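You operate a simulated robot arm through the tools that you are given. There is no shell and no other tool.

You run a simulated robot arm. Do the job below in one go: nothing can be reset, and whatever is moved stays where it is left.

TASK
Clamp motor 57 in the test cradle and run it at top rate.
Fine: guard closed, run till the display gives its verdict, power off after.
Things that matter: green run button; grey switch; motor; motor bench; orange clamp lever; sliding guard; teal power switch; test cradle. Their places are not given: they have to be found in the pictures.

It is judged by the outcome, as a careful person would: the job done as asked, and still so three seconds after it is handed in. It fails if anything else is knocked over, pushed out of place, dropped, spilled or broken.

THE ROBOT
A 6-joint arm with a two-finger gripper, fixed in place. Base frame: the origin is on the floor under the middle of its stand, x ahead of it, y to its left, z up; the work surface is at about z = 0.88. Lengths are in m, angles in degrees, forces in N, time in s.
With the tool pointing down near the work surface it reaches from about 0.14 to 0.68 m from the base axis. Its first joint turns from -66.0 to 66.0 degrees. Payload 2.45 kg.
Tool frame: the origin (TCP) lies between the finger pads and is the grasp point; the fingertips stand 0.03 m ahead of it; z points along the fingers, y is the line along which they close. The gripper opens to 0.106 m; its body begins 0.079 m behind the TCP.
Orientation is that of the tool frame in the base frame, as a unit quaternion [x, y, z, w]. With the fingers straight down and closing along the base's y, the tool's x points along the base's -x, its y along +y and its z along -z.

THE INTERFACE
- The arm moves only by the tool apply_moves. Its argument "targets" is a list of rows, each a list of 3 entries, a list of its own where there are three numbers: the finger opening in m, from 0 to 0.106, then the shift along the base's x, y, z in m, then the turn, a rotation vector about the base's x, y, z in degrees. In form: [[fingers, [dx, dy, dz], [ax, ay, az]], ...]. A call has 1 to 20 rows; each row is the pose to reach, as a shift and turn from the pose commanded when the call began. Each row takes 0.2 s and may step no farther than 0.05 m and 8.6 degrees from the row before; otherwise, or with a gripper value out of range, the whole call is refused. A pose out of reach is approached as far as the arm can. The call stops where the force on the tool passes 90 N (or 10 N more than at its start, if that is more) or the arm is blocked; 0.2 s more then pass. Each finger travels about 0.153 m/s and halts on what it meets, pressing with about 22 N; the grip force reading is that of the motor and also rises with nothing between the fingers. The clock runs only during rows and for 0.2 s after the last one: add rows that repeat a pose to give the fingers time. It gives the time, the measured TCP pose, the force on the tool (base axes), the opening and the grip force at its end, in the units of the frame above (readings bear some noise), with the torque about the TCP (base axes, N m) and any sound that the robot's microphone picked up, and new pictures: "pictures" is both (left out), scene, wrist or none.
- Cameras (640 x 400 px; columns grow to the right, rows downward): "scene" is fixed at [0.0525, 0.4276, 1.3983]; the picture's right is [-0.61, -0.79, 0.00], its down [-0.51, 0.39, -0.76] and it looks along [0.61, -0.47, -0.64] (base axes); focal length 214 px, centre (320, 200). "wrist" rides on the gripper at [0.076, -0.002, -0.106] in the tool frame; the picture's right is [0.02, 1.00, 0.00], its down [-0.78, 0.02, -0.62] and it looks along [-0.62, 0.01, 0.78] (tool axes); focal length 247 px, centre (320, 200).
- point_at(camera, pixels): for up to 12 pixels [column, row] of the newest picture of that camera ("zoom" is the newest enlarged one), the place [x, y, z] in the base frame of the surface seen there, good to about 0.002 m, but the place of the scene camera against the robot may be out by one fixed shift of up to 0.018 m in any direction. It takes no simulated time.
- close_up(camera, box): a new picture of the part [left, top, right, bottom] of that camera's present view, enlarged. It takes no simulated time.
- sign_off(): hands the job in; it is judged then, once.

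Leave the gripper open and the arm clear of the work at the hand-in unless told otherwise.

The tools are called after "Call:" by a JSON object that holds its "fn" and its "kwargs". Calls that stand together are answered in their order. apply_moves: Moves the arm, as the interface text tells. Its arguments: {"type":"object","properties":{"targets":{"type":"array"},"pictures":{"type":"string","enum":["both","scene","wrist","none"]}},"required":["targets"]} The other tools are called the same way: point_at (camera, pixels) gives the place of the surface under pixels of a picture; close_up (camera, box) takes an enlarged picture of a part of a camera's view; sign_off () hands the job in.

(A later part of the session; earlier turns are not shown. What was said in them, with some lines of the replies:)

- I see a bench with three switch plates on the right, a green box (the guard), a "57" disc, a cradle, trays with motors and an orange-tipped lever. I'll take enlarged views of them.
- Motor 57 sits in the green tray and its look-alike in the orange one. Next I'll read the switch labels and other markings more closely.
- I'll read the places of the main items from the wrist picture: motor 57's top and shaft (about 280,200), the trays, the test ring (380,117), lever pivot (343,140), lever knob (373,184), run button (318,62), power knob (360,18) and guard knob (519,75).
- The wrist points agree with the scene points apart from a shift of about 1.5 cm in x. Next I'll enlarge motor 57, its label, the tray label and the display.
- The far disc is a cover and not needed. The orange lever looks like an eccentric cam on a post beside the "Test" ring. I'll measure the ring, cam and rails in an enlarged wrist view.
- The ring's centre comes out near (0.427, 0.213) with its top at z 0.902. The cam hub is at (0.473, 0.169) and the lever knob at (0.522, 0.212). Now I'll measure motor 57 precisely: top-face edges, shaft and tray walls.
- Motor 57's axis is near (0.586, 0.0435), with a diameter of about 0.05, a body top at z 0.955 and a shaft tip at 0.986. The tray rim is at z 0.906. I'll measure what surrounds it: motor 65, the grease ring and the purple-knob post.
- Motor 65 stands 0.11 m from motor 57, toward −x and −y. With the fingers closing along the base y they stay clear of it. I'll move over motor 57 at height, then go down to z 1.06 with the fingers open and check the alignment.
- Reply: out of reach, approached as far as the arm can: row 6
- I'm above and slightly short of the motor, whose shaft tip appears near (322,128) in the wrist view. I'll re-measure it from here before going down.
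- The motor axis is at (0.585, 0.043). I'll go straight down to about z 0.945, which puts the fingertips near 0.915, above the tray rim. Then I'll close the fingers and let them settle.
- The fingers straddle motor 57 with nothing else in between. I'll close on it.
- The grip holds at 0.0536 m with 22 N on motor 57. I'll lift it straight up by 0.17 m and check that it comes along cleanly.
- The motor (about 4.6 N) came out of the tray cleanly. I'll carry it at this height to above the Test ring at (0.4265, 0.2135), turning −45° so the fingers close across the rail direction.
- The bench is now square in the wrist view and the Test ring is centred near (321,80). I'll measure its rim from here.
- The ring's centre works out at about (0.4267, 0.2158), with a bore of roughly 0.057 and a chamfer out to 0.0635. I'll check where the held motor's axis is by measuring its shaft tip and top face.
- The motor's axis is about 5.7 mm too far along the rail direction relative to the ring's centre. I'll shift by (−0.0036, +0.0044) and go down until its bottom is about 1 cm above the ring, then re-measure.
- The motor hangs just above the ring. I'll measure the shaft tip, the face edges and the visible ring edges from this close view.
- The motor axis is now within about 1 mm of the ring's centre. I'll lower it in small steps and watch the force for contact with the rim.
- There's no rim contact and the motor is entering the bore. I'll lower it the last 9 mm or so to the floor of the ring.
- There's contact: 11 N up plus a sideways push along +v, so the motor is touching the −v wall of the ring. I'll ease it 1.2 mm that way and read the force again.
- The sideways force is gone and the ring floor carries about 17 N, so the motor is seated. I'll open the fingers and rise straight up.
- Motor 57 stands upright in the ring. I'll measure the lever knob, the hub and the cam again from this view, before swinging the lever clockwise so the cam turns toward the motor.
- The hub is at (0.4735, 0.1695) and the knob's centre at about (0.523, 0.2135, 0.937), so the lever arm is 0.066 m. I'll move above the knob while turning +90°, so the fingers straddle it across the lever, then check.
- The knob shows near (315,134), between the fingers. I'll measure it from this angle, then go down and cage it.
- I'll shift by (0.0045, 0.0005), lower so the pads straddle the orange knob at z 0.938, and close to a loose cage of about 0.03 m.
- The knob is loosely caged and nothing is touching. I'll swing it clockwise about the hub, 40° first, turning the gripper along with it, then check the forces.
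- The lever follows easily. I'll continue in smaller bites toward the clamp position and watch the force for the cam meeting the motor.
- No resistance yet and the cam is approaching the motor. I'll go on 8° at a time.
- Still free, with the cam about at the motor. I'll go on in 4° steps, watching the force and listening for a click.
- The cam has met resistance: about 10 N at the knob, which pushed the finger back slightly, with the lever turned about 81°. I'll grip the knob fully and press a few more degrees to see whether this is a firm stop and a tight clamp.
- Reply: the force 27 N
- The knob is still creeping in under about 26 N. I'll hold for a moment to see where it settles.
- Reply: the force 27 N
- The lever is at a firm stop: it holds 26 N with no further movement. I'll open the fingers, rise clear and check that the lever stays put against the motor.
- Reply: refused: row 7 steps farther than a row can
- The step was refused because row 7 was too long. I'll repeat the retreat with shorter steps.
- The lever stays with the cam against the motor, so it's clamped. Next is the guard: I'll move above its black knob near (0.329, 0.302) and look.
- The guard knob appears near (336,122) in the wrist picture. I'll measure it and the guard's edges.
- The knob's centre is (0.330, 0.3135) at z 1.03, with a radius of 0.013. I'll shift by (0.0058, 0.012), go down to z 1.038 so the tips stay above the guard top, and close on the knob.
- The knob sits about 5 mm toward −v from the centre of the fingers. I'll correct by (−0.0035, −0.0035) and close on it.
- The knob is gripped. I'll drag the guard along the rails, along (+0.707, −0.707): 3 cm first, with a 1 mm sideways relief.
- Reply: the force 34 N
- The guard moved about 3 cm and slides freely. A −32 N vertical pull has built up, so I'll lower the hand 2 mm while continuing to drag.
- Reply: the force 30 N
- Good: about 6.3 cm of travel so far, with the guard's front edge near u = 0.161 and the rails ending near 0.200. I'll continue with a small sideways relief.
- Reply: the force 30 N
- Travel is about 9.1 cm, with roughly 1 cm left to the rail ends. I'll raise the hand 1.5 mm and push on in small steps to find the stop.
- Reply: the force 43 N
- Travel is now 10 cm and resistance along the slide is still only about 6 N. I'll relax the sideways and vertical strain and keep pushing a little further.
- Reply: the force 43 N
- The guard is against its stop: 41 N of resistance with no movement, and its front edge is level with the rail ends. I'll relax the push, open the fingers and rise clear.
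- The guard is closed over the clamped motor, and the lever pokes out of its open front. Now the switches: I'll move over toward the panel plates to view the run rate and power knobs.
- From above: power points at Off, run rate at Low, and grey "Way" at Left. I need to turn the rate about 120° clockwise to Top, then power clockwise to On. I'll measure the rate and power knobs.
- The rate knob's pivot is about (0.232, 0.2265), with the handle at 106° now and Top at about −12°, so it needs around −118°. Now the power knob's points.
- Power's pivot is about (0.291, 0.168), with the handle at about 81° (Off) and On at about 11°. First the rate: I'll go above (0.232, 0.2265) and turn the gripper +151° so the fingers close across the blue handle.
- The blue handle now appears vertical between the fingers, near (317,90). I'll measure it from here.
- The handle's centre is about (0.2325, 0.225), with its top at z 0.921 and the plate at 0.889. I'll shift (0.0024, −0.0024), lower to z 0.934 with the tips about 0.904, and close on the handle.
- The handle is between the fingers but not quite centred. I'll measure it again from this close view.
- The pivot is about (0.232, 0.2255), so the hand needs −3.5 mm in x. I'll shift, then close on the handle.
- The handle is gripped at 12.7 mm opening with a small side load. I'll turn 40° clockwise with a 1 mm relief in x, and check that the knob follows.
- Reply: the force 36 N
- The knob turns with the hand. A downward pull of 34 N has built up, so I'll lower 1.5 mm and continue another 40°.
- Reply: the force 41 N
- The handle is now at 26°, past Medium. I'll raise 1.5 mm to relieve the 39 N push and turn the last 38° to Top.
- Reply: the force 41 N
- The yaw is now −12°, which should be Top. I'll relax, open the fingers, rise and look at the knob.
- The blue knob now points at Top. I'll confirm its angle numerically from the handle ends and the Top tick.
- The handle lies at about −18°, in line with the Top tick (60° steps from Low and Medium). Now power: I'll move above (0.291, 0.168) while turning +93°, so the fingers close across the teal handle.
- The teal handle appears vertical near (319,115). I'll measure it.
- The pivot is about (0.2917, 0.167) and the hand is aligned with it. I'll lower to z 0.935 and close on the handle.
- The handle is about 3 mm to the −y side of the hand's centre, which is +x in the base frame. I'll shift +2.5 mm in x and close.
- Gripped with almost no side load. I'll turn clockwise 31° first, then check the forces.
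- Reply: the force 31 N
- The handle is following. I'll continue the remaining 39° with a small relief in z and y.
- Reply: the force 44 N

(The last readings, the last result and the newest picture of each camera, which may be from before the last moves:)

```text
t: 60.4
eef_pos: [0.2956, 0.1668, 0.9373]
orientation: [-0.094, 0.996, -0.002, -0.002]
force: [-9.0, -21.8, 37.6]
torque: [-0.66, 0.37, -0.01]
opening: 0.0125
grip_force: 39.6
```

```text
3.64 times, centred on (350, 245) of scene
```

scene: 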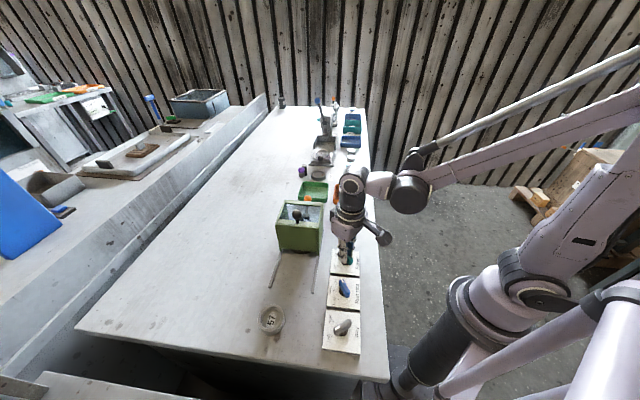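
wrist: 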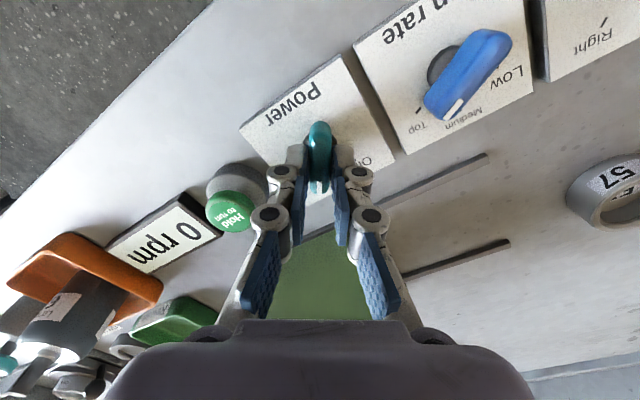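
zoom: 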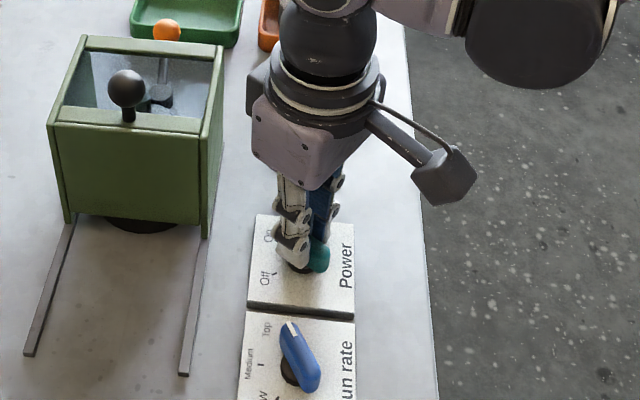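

The display lit up with "0 rpm", so power is on. I'll relax, open, rise and re-check both knobs.

Call:
{"fn": "apply_moves", "kwargs": {"targets": [[0.004, [0, 0, 0.0012], [0, 0, 0]], [0.02, [0, 0, 0.0012], [0, 0, 0]], [0.04, [0, 0, 0.0012], [0, 0, 0]], [0.05, [0, 0, 0.02], [0, 0, 0]], [0.05, [0, 0, 0.06], [0, 0, 0]], [0.05, [0, 0, 0.1], [0, 0, 0]], [0.05, [0, 0, 0.14], [0, 0, 0]], [0.05, [0, 0, 0.18], [0, 0, 0]], [0.05, [0, 0, 0.18], [0, 0, 0]]]}}

Call:
{"fn": "close_up", "kwargs": {"camera": "wrist", "box": [220, 20, 460, 220]}}

Call:
{"fn": "close_up", "kwargs": {"camera": "scene", "box": [310, 190, 390, 300]}}

```text
t: 62.4
eef_pos: [0.2959, 0.1661, 1.115]
orientation: [-0.096, 0.995, 0.0, 0.0]
force: [-1.2, 0.2, 0.2]
torque: [0.03, 0.03, -0.03]
opening: 0.05
grip_force: 0.0
```

scene: 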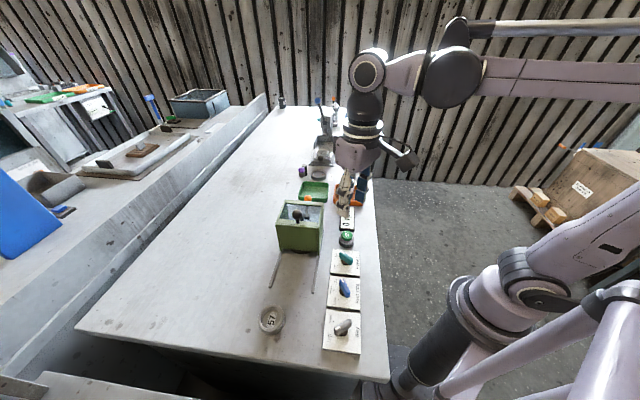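
wrist: 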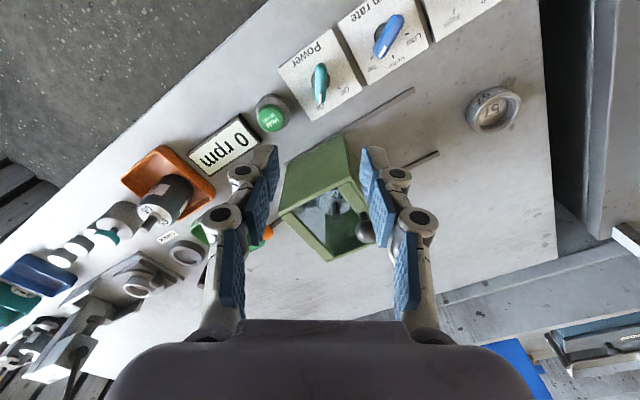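

```text
2.00 times, centred on (340, 120) of wrist
```

zoom: 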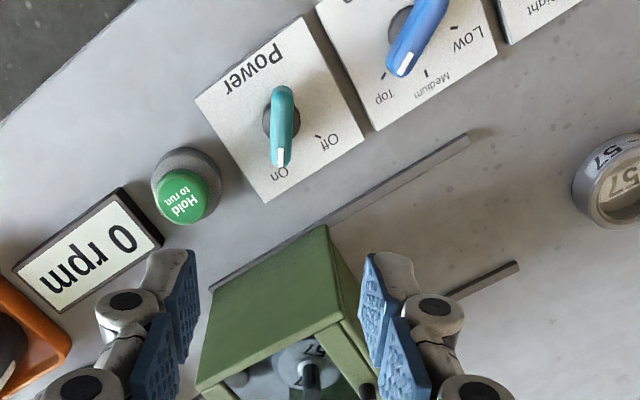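

```text
3.64 times, centred on (350, 245) of scene
```

zoom: 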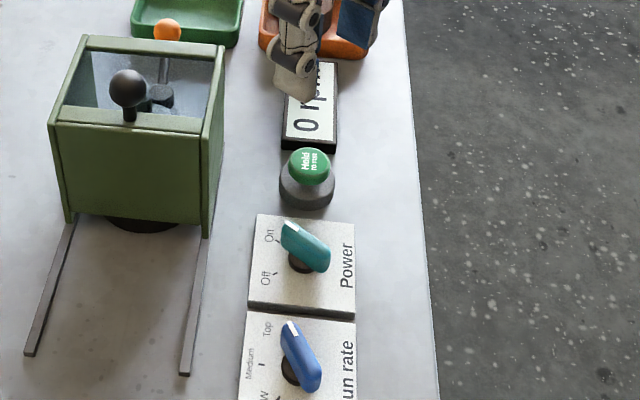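

Power is On and the display reads "0 rpm". I'll check the blue knob's angle again more carefully from this view.

Call:
{"fn": "close_up", "kwargs": {"camera": "wrist", "box": [340, 0, 430, 80]}}

Call:
{"fn": "point_at", "kwargs": {"camera": "wrist", "pixels": [[402, 19], [398, 26], [390, 38], [382, 50], [384, 46], [377, 57], [398, 57], [413, 32]]}}

Call:
{"fn": "close_up", "kwargs": {"camera": "scene", "box": [320, 265, 370, 315]}}

```text
5.00 times, centred on (385, 40) of wrist
```

zoom: 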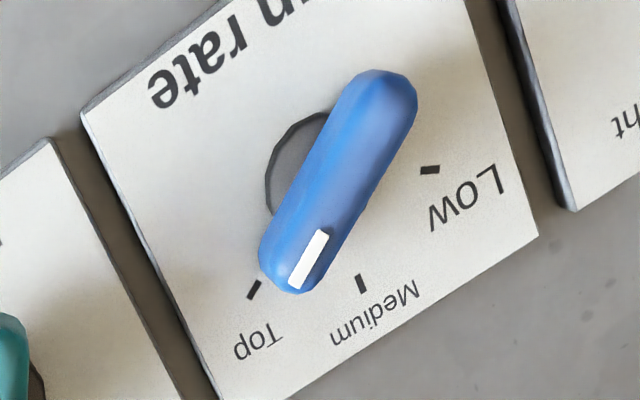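

```text
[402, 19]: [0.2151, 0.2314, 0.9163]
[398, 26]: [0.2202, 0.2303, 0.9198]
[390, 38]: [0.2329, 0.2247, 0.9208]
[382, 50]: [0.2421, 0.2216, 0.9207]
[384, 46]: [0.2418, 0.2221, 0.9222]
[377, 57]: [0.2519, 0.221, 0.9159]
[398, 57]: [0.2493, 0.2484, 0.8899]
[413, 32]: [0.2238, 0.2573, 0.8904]
```

```text
8.00 times, centred on (345, 290) of scene
```

zoom: 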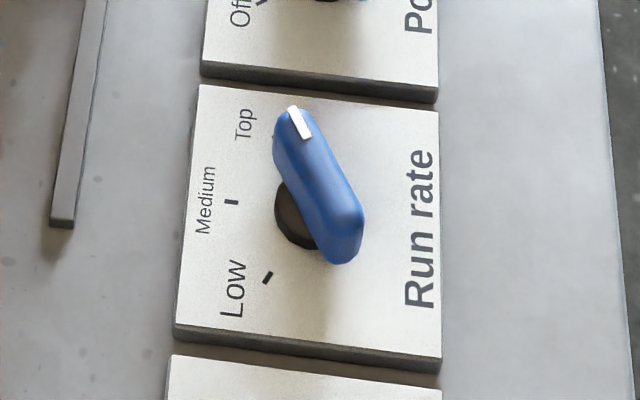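

The handle points along about −18°, at the Top tick; the earlier tilted view was only perspective. Next I'll measure the run button's top near (270,118) in the wrist view, and the display.

Call:
{"fn": "close_up", "kwargs": {"camera": "wrist", "box": [180, 80, 300, 180]}}

Call:
{"fn": "point_at", "kwargs": {"camera": "wrist", "pixels": [[271, 119], [259, 119], [283, 119], [271, 107], [271, 130], [264, 112], [278, 126], [225, 145], [195, 165], [250, 125]]}}

```text
4.00 times, centred on (240, 130) of wrist
```

zoom: 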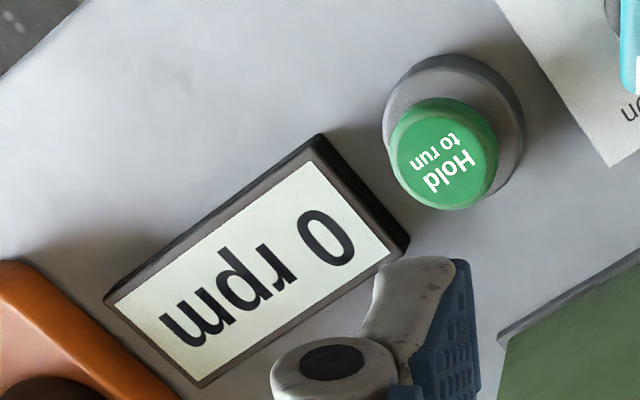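

```text
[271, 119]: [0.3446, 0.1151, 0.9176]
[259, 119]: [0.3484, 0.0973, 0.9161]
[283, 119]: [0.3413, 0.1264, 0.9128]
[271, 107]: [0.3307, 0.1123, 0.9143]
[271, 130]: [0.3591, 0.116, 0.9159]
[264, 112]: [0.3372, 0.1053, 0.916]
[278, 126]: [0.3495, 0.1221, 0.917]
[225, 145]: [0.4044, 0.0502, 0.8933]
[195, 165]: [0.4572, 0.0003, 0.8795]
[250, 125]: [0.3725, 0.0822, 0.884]
```

The button cap is centred at (0.3445, 0.1125) with its top at z 0.917. I'll close the fingers, turn to yaw +45° so the wrist camera sees the display beside them, move over the button and stop about 2 cm above it.

Call:
{"fn": "apply_moves", "kwargs": {"targets": [[0.03, [0.0097, -0.0107, 0], [0, 0, 6.8]], [0.01, [0.0194, -0.0214, 0], [0, 0, 13.6]], [0.0, [0.0292, -0.0322, 0], [0, 0, 20.4]], [0.0, [0.0389, -0.0429, 0], [0, 0, 27.2]], [0.0, [0.0486, -0.0536, 0], [0, 0, 34]], [0.0, [0.0486, -0.0536, -0.04], [0, 0, 34]], [0.0, [0.0486, -0.0536, -0.08], [0, 0, 34]], [0.0, [0.0486, -0.0536, -0.12], [0, 0, 34]], [0.0, [0.0486, -0.0536, -0.146], [0, 0, 34]], [0.0, [0.0486, -0.0536, -0.146], [0, 0, 34]]]}}

Call:
{"fn": "close_up", "kwargs": {"camera": "wrist", "box": [160, 80, 400, 260]}}

Call:
{"fn": "close_up", "kwargs": {"camera": "scene", "box": [310, 190, 390, 270]}}

```text
t: 64.6
eef_pos: [0.3449, 0.114, 0.9679]
orientation: [-0.382, 0.924, 0.0, -0.001]
force: [0.7, 0.7, 1.2]
torque: [0.0, 0.03, 0.01]
opening: 0.0
grip_force: 22.2
```

scene: 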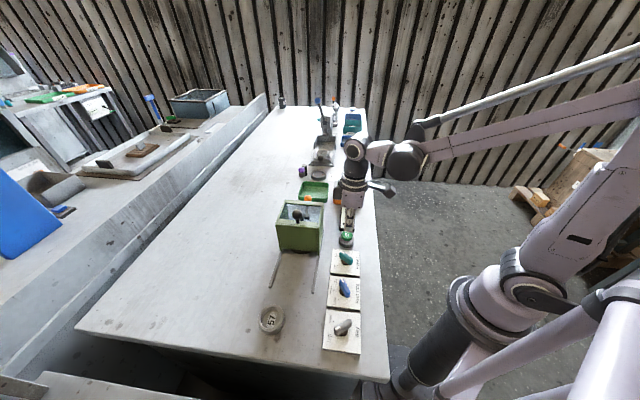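
wrist: 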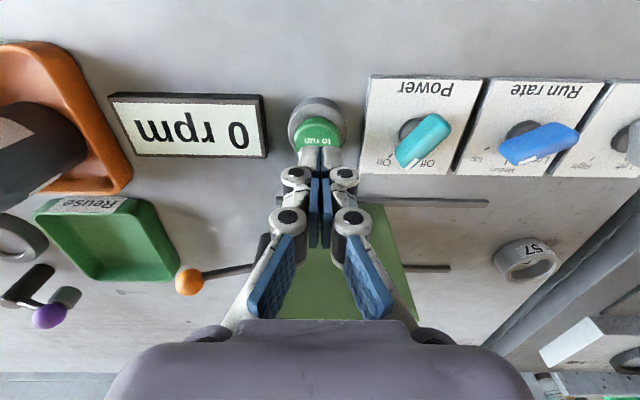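

```text
2.22 times, centred on (280, 170) of wrist
```

zoom: 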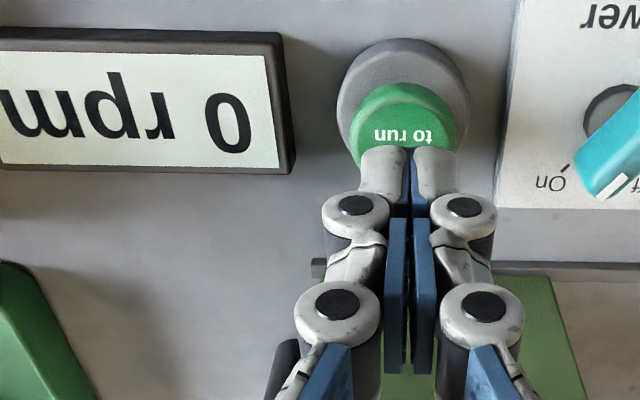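

```text
5.00 times, centred on (350, 230) of scene
```

zoom: 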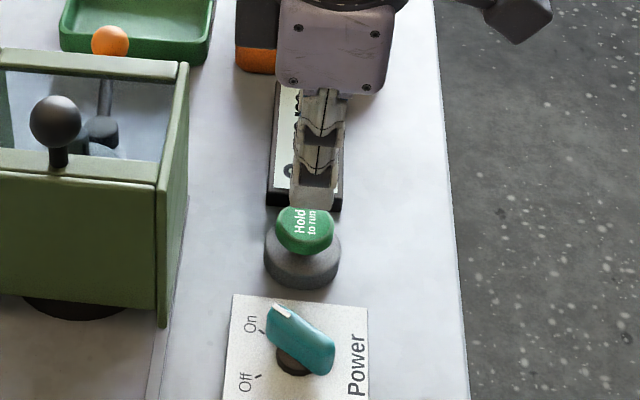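

The display is well in view. The fingertips look slightly toward the +v side of the cap, so I'll measure the cap again from here.

Call:
{"fn": "point_at", "kwargs": {"camera": "wrist", "pixels": [[319, 125], [299, 132], [338, 132], [319, 119], [310, 140], [303, 146], [340, 143], [319, 136]]}}

```text
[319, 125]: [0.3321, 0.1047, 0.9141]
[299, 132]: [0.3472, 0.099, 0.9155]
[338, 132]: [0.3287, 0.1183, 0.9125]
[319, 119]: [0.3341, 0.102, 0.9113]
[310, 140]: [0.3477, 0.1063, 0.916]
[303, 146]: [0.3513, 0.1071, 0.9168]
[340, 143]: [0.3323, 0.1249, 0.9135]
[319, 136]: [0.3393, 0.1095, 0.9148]
```

The cap's centre is about (0.342, 0.113). I'll shift (−0.003, −0.0015) and press down gently until the button responds.

Call:
{"fn": "apply_moves", "kwargs": {"targets": [[0.0, [-0.003, -0.0015, -0.01], [0, 0, 0]], [0.0, [-0.003, -0.0015, -0.018], [0, 0, 0]], [0.0, [-0.003, -0.0015, -0.022], [0, 0, 0]], [0.0, [-0.003, -0.0015, -0.026], [0, 0, 0]]]}}

Call:
{"fn": "close_up", "kwargs": {"camera": "wrist", "box": [90, 60, 370, 240]}}

```text
t: 65.6
eef_pos: [0.3405, 0.1126, 0.9438]
orientation: [-0.382, 0.924, 0.0, 0.0]
force: [0.1, 0.1, 0.8]
torque: [0.0, 0.0, -0.01]
opening: 0.006
grip_force: 28.7
```

scene: 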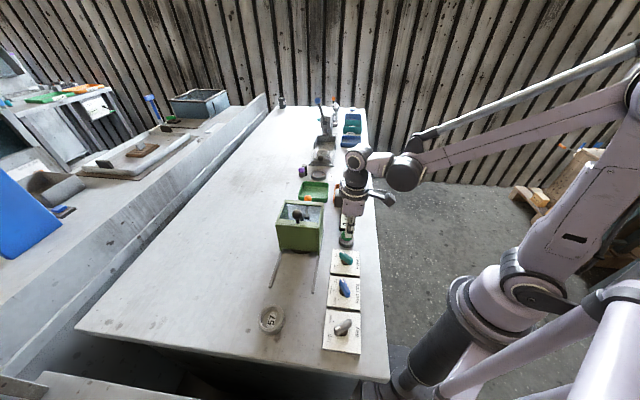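
wrist: 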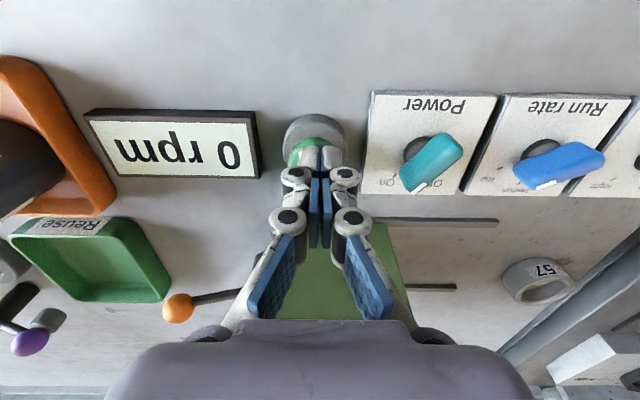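

```text
2.22 times, centred on (230, 150) of wrist
```

zoom: 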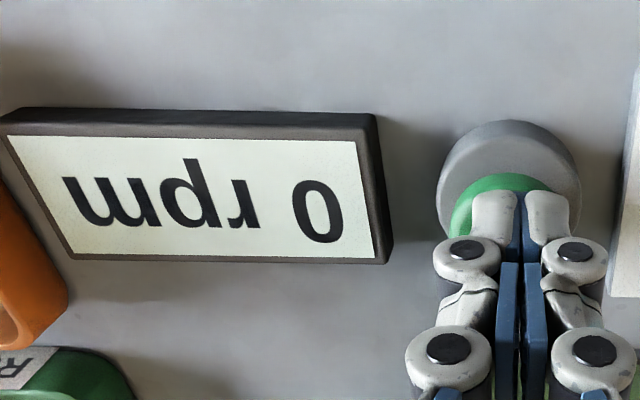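

I'm just at the cap: the fingers spread a touch, with little force yet and the display still at 0 rpm. I'll press a few millimetres more.

Call:
{"fn": "apply_moves", "kwargs": {"targets": [[0.0, [0, 0, -0.003], [0, 0, 0]], [0.0, [0, 0, -0.005], [0, 0, 0]], [0.0, [0, 0, -0.005], [0, 0, 0]]], "pictures": "wrist"}}

Call:
{"fn": "close_up", "kwargs": {"camera": "wrist", "box": [90, 60, 370, 240]}}

```text
t: 66.4
eef_pos: [0.3405, 0.112, 0.9375]
orientation: [-0.382, 0.924, -0.001, 0.0]
force: [0.8, -0.1, 2.6]
torque: [-0.05, 0.01, -0.02]
opening: 0.0061
grip_force: 28.7
heard: click
```

wrist: 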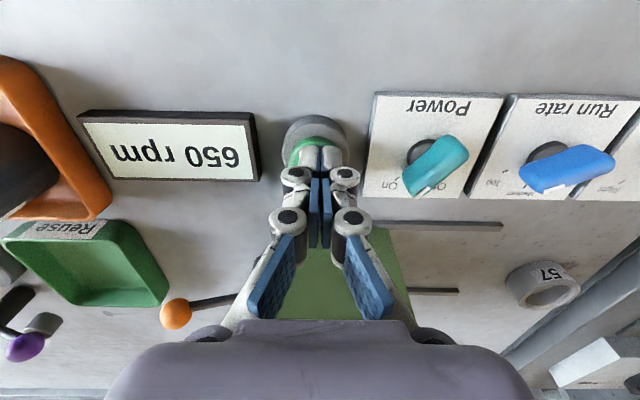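

```text
2.22 times, centred on (230, 150) of wrist
```

zoom: 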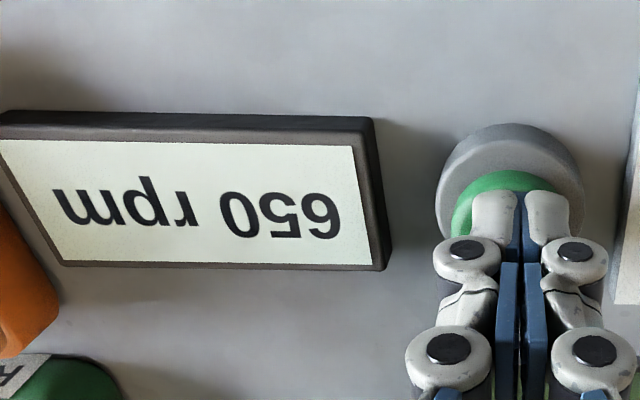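

A click, and the display reads 650 rpm, so the motor is running. I'll press 1 mm deeper for a sure hold and keep holding while watching the display.

Call:
{"fn": "apply_moves", "kwargs": {"targets": [[0.0, [0, 0, -0.001], [0, 0, 0]], [0.0, [0, 0, -0.001], [0, 0, 0]], [0.0, [0, 0, -0.001], [0, 0, 0]], [0.0, [0, 0, -0.001], [0, 0, 0]], [0.0, [0, 0, -0.001], [0, 0, 0]], [0.0, [0, 0, -0.001], [0, 0, 0]], [0.0, [0, 0, -0.001], [0, 0, 0]], [0.0, [0, 0, -0.001], [0, 0, 0]]], "pictures": "wrist"}}

Call:
{"fn": "close_up", "kwargs": {"camera": "wrist", "box": [60, 60, 340, 240]}}

```text
t: 68.2
eef_pos: [0.3408, 0.1121, 0.9364]
orientation: [-0.383, 0.924, 0.0, -0.001]
force: [2.7, -0.4, 6.0]
torque: [0.0, -0.02, -0.02]
opening: 0.0062
grip_force: 28.9
```

wrist: 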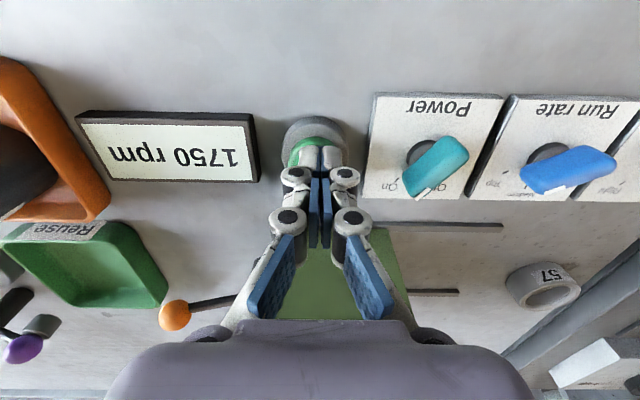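

```text
2.22 times, centred on (200, 150) of wrist
```

zoom: 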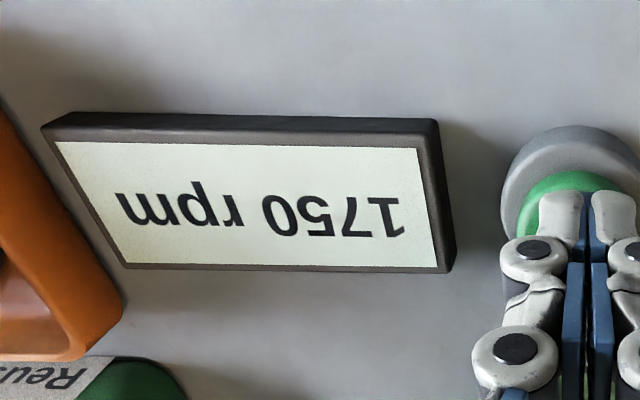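

It reads 1750 rpm and is still climbing, with the hold steady at 6 N. I'll keep holding.

Call:
{"fn": "apply_moves", "kwargs": {"targets": [[0.0, [0, 0, 0], [0, 0, 0]], [0.0, [0, 0, 0], [0, 0, 0]], [0.0, [0, 0, 0], [0, 0, 0]], [0.0, [0, 0, 0], [0, 0, 0]], [0.0, [0, 0, 0], [0, 0, 0]], [0.0, [0, 0, 0], [0, 0, 0]], [0.0, [0, 0, 0], [0, 0, 0]], [0.0, [0, 0, 0], [0, 0, 0]], [0.0, [0, 0, 0], [0, 0, 0]], [0.0, [0, 0, 0], [0, 0, 0]]], "pictures": "wrist"}}

Call:
{"fn": "close_up", "kwargs": {"camera": "wrist", "box": [60, 60, 340, 240]}}

```text
t: 70.4
eef_pos: [0.3416, 0.1131, 0.9362]
orientation: [-0.382, 0.924, 0.0, -0.001]
force: [-0.5, 0.2, 7.1]
torque: [0.01, 0.02, 0.0]
opening: 0.0058
grip_force: 29.1
```

wrist: 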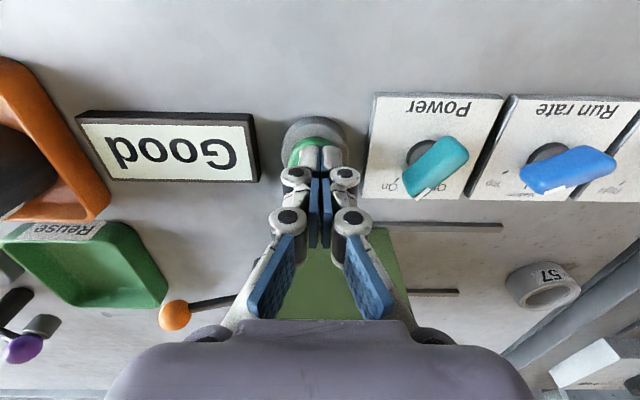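

```text
2.22 times, centred on (200, 150) of wrist
```

zoom: 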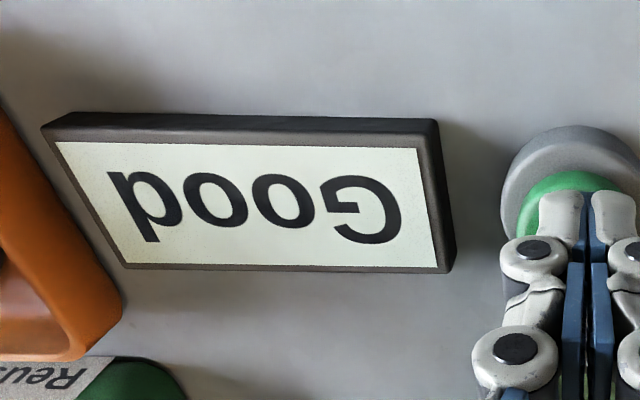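

The display gives its verdict: "Good". I'll release the button, rise and go back over the power knob at yaw 11° to switch it off.

Call:
{"fn": "apply_moves", "kwargs": {"targets": [[0.0, [0, 0, 0.02], [0, 0, 0]], [0.0, [0, 0, 0.06], [0, 0, 0]], [0.02, [0, 0, 0.1], [0, 0, 0]], [0.05, [-0.01, 0.011, 0.12], [0, 0, -6.8]], [0.05, [-0.02, 0.022, 0.12], [0, 0, -13.6]], [0.05, [-0.03, 0.033, 0.12], [0, 0, -20.4]], [0.05, [-0.04, 0.044, 0.12], [0, 0, -27.2]], [0.05, [-0.049, 0.053, 0.12], [0, 0, -34]], [0.05, [-0.049, 0.053, 0.08], [0, 0, -34]], [0.05, [-0.049, 0.053, 0.08], [0, 0, -34]]]}}

Call:
{"fn": "close_up", "kwargs": {"camera": "wrist", "box": [230, 50, 410, 230]}}

```text
t: 72.6
eef_pos: [0.2914, 0.168, 1.0168]
orientation: [-0.094, 0.996, -0.001, -0.001]
force: [-0.1, -0.1, 0.8]
torque: [0.04, 0.04, -0.04]
opening: 0.0499
grip_force: 0.2
```

scene: 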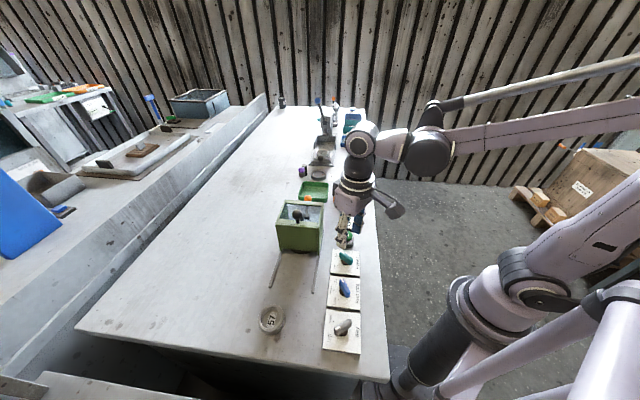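
wrist: 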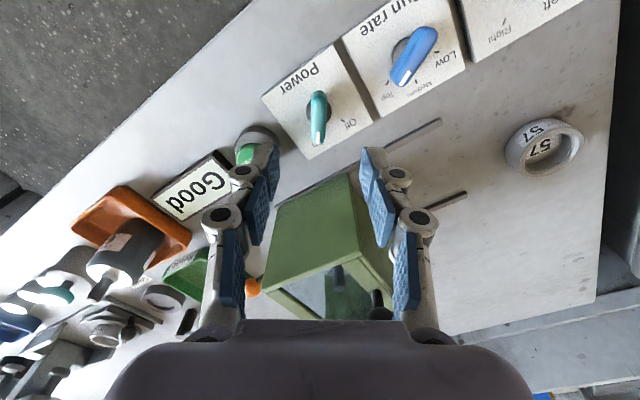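

```text
2.22 times, centred on (320, 140) of wrist
```

zoom: 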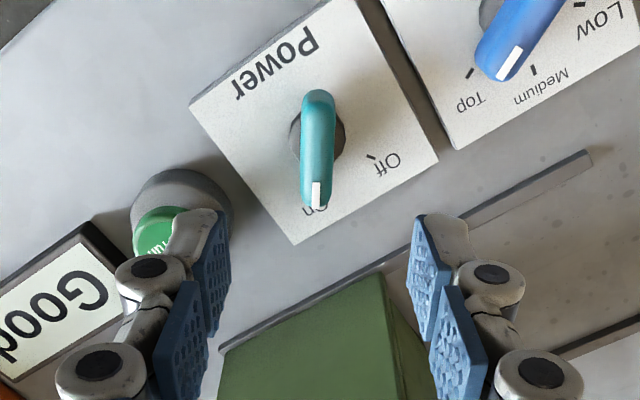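

"Good" stays on after release. I'll measure the teal handle near (318,118) before gripping it.

Call:
{"fn": "point_at", "kwargs": {"camera": "wrist", "pixels": [[319, 94], [318, 105], [318, 116], [318, 127], [318, 138], [312, 117], [325, 117], [306, 117], [332, 117]]}}

```text
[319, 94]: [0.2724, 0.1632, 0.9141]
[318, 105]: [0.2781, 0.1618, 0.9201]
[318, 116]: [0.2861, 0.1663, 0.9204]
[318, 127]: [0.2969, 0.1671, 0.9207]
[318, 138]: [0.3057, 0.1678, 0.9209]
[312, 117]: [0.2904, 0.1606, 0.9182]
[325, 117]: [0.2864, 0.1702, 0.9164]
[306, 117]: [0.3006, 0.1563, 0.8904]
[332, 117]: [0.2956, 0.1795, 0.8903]
```

The handle's centre is (0.2917, 0.1665). I'll shift −1.5 mm in y, go down to z 0.936 and close.

Call:
{"fn": "apply_moves", "kwargs": {"targets": [[0.05, [0.0005, -0.0015, -0.04], [0, 0, 0]], [0.05, [0.0005, -0.0015, -0.08], [0, 0, 0]], [0.05, [0.0005, -0.0015, -0.08], [0, 0, 0]]], "pictures": "wrist"}}

Call:
{"fn": "close_up", "kwargs": {"camera": "wrist", "box": [230, 80, 410, 260]}}

```text
t: 73.4
eef_pos: [0.2915, 0.1656, 0.9327]
orientation: [-0.095, 0.995, 0.0, 0.0]
force: [-0.5, 0.2, 0.4]
torque: [0.02, 0.0, 0.02]
opening: 0.0498
grip_force: 0.2
```

wrist: 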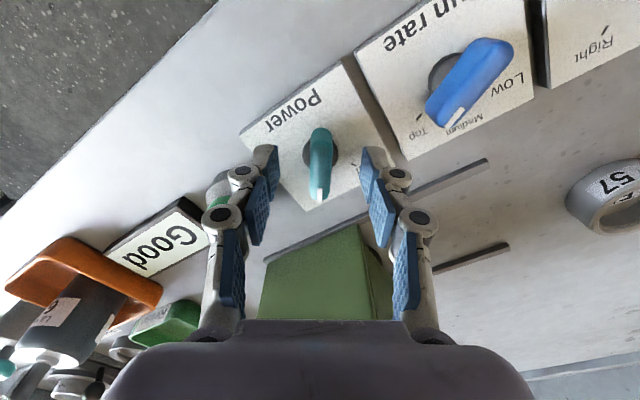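

```text
2.22 times, centred on (320, 170) of wrist
```

zoom: 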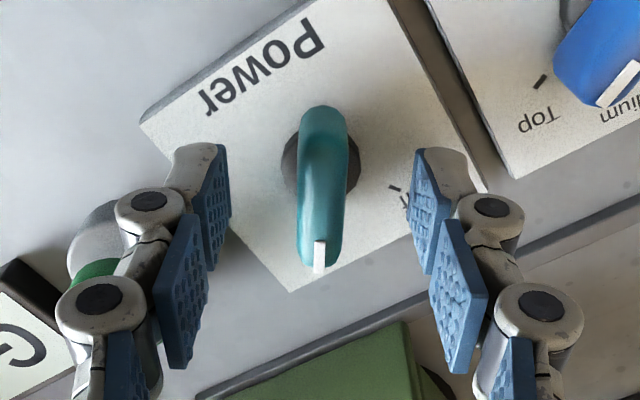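

Well centred. I'll close on the handle.

Call:
{"fn": "apply_moves", "kwargs": {"targets": [[0.03, [0, 0, 0.001], [0, 0, 0]], [0.01, [0, 0, 0.001], [0, 0, 0]], [0.004, [0, 0, 0.001], [0, 0, 0]], [0.004, [0, 0, 0.001], [0, 0, 0]]], "pictures": "none"}}

```text
t: 74.4
eef_pos: [0.291, 0.1659, 0.9353]
orientation: [-0.095, 0.995, 0.001, 0.0]
force: [-1.5, 4.1, -8.8]
torque: [0.1, 0.13, 0.01]
opening: 0.0124
grip_force: 39.2
```

Gripped at 12.4 mm with low force. I'll turn counter-clockwise 31° first.

Call:
{"fn": "apply_moves", "kwargs": {"targets": [[0.004, [0, 0, 0], [0, 0, 7.8]], [0.004, [0, 0, 0], [0, 0, 15.6]], [0.004, [0, 0, 0], [0, 0, 23.4]], [0.004, [0, 0, 0], [0, 0, 31.2]], [0.004, [0, 0, 0], [0, 0, 31.2]]], "pictures": "none"}}

```text
t: 75.6
eef_pos: [0.2922, 0.1645, 0.9379]
orientation: [-0.361, 0.933, 0.0, -0.001]
force: [-9.3, 8.9, -34.3]
torque: [0.25, 0.21, 0.05]
opening: 0.0129
grip_force: 38.9
```

The knob is turning with the hand. I'll lower 1.5 mm to relieve the pull and turn the remaining 39° to Off.

Call:
{"fn": "apply_moves", "kwargs": {"targets": [[0.004, [-0.0006, 0.0006, -0.0015], [0, 0, 7.8]], [0.004, [-0.0006, 0.0006, -0.0018], [0, 0, 15.6]], [0.004, [-0.0006, 0.0006, -0.0018], [0, 0, 23.4]], [0.004, [-0.0006, 0.0006, -0.0018], [0, 0, 31.2]], [0.004, [-0.0006, 0.0006, -0.0018], [0, 0, 39]], [0.004, [-0.0006, 0.0006, -0.0018], [0, 0, 39]]]}}

Call:
{"fn": "close_up", "kwargs": {"camera": "scene", "box": [310, 190, 390, 290]}}

```text
t: 77.0
eef_pos: [0.2936, 0.1646, 0.9369]
orientation: [-0.65, 0.76, -0.001, 0.0]
force: [3.6, -3.0, 39.7]
torque: [-0.06, -0.04, -0.86]
opening: 0.0124
grip_force: 39.6
```

scene: 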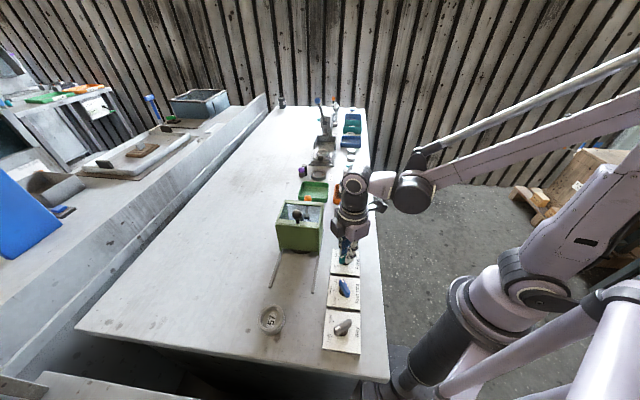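
wrist: 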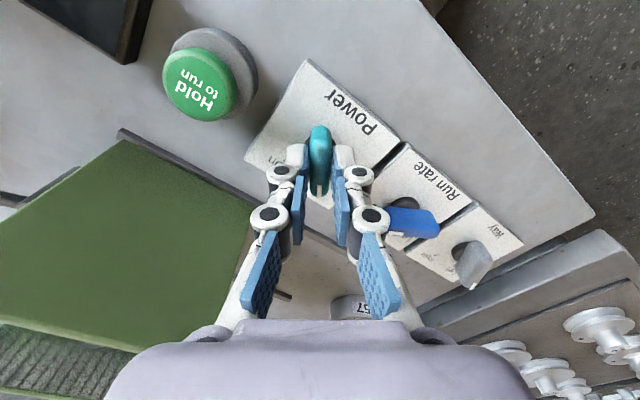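

```text
4.00 times, centred on (350, 240) of scene
```

zoom: 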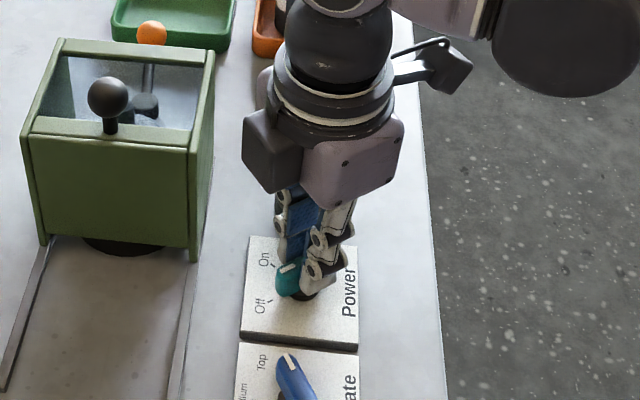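

The display at the top of the wrist view is dark and the knob is against its Off stop. I'll relax, open, rise and inspect.

Call:
{"fn": "apply_moves", "kwargs": {"targets": [[0.004, [0, 0, 0.0012], [0, 0, 0]], [0.02, [0, 0, 0.0012], [0, 0, 0]], [0.04, [0, 0, 0.0012], [0, 0, 0]], [0.05, [0, 0, 0.02], [0, 0, 0]], [0.05, [0, 0, 0.06], [0, 0, 0]], [0.05, [0, 0, 0.1], [0, 0, 0]], [0.06, [0, 0, 0.14], [0, 0, 0]], [0.06, [0, 0, 0.18], [0, 0, 0]], [0.06, [0, 0, 0.22], [0, 0, 0]], [0.06, [0, 0, 0.22], [0, 0, 0]]]}}

Call:
{"fn": "close_up", "kwargs": {"camera": "wrist", "box": [200, 20, 440, 220]}}

Call:
{"fn": "close_up", "kwargs": {"camera": "scene", "box": [250, 170, 390, 300]}}

```text
t: 79.2
eef_pos: [0.2918, 0.1635, 1.158]
orientation: [-0.65, 0.76, 0.0, 0.0]
force: [-0.2, 0.4, 0.0]
torque: [-0.02, 0.02, -0.03]
opening: 0.0601
grip_force: 0.1
```

scene: 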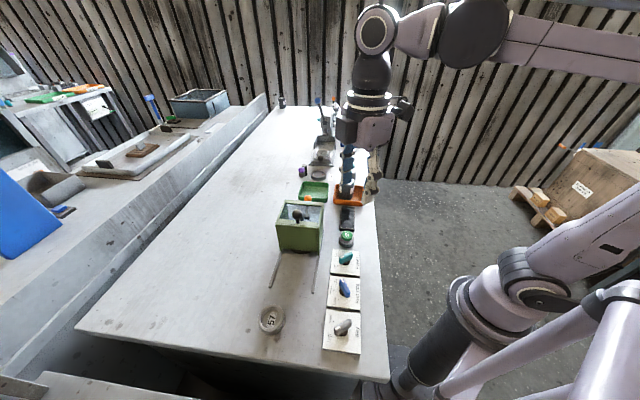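
wrist: 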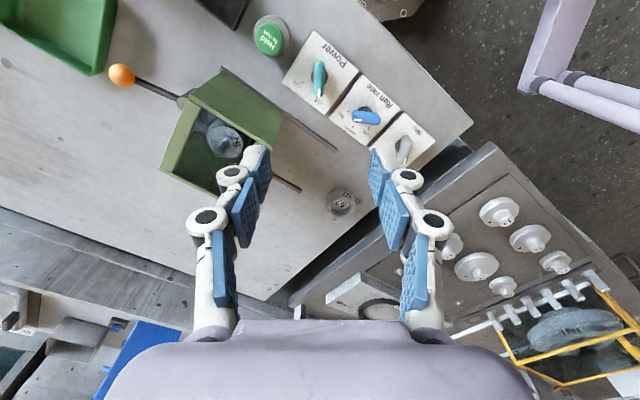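

```text
2.00 times, centred on (320, 120) of wrist
```

zoom: 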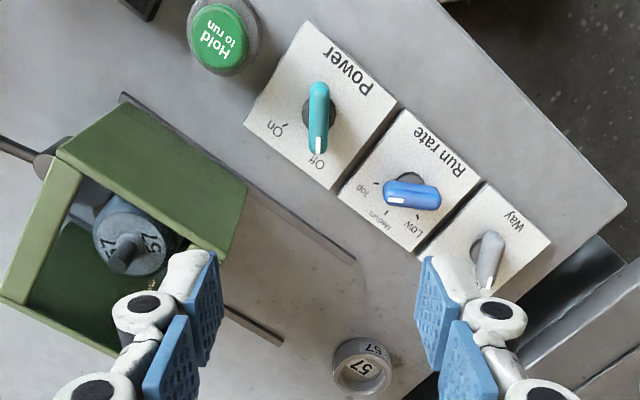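

```text
3.08 times, centred on (320, 235) of scene
```

zoom: 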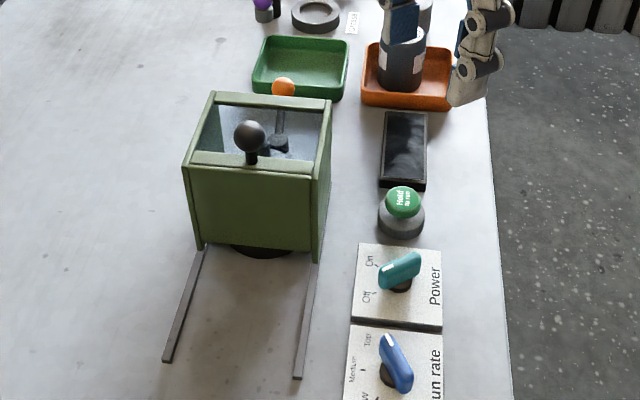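

The knob points at Off, the display is dark, the guard is closed and the motor is clamped inside. I'll open the gripper fully and move a bit higher and clear before handing in.

Call:
{"fn": "apply_moves", "kwargs": {"targets": [[0.08, [0.01, -0.01, 0.03], [0, 0, 0]], [0.1, [0.03, -0.025, 0.04], [0, 0, -8]], [0.106, [0.05, -0.04, 0.05], [0, 0, -16]], [0.106, [0.06, -0.05, 0.06], [0, 0, -24]], [0.106, [0.06, -0.05, 0.06], [0, 0, -32]], [0.106, [0.06, -0.05, 0.06], [0, 0, -40]], [0.106, [0.06, -0.05, 0.06], [0, 0, -48]], [0.106, [0.06, -0.05, 0.06], [0, 0, -56]], [0.106, [0.06, -0.05, 0.06], [0, 0, -56]], [0.106, [0.06, -0.05, 0.06], [0, 0, -56]]]}}

Call:
{"fn": "close_up", "kwargs": {"camera": "scene", "box": [240, 170, 390, 360]}}

Call:
{"fn": "close_up", "kwargs": {"camera": "wrist", "box": [220, 20, 500, 240]}}

```text
t: 81.4
eef_pos: [0.3523, 0.1152, 1.216]
orientation: [-0.217, 0.976, 0.0, 0.0]
force: [0.5, -0.2, 0.7]
torque: [-0.02, 0.03, 0.0]
opening: 0.106
grip_force: 0.0
```

scene: 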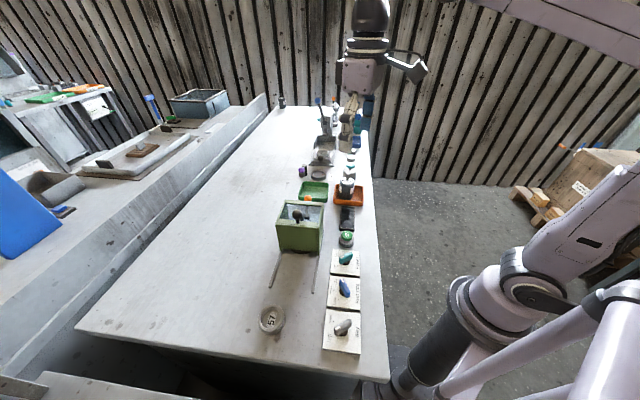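
wrist: 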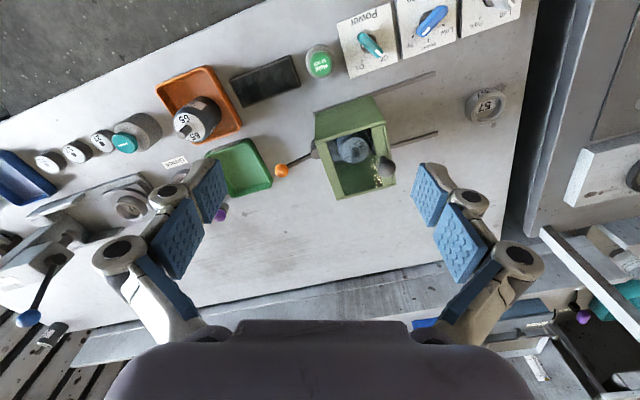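

```text
2.11 times, centred on (315, 265) of scene
```

zoom: 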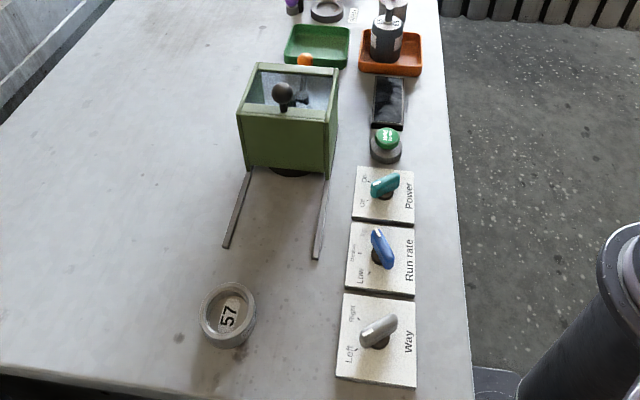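

```text
1.82 times, centred on (360, 130) of wrist
```

zoom: 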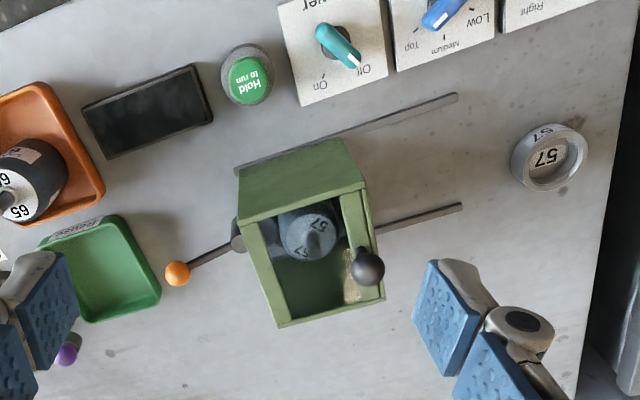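

Everything is in its final state:
- Motor 57 is clamped in the test cradle and the guard is closed.
- The rate knob is at Top. The test ran until the display showed "Good".
- Power is off and the display is dark.
- Motor 65, the trays, the cover and the grey switch are untouched.
- The gripper is open and the arm is clear.

I'm handing it in.

Call:
{"fn": "sign_off", "kwargs": {}}

```text
The job is handed in.
```

Motor 57 was tested at top rate in the test cradle, and the display's verdict was "Good". I've handed the job in.

- **Clamp:** the motor is seated in the ring marked "Test". The orange lever is turned until it stopped firmly against the motor and stayed there when released.
- **Guard:** it is slid along its rails to its stop and closed over the motor.
- **Run:** I turned the run rate from Low to Top and held the green button. The display climbed through 1750 rpm before giving its verdict; I did not see the final speed.
- **Power:** it is switched off and the display is dark.

I left the grey "Way" switch at Left, as I found it, since the job didn't mention direction. The run rate knob is still at Top. The gripper is open and the arm is clear of the bench.
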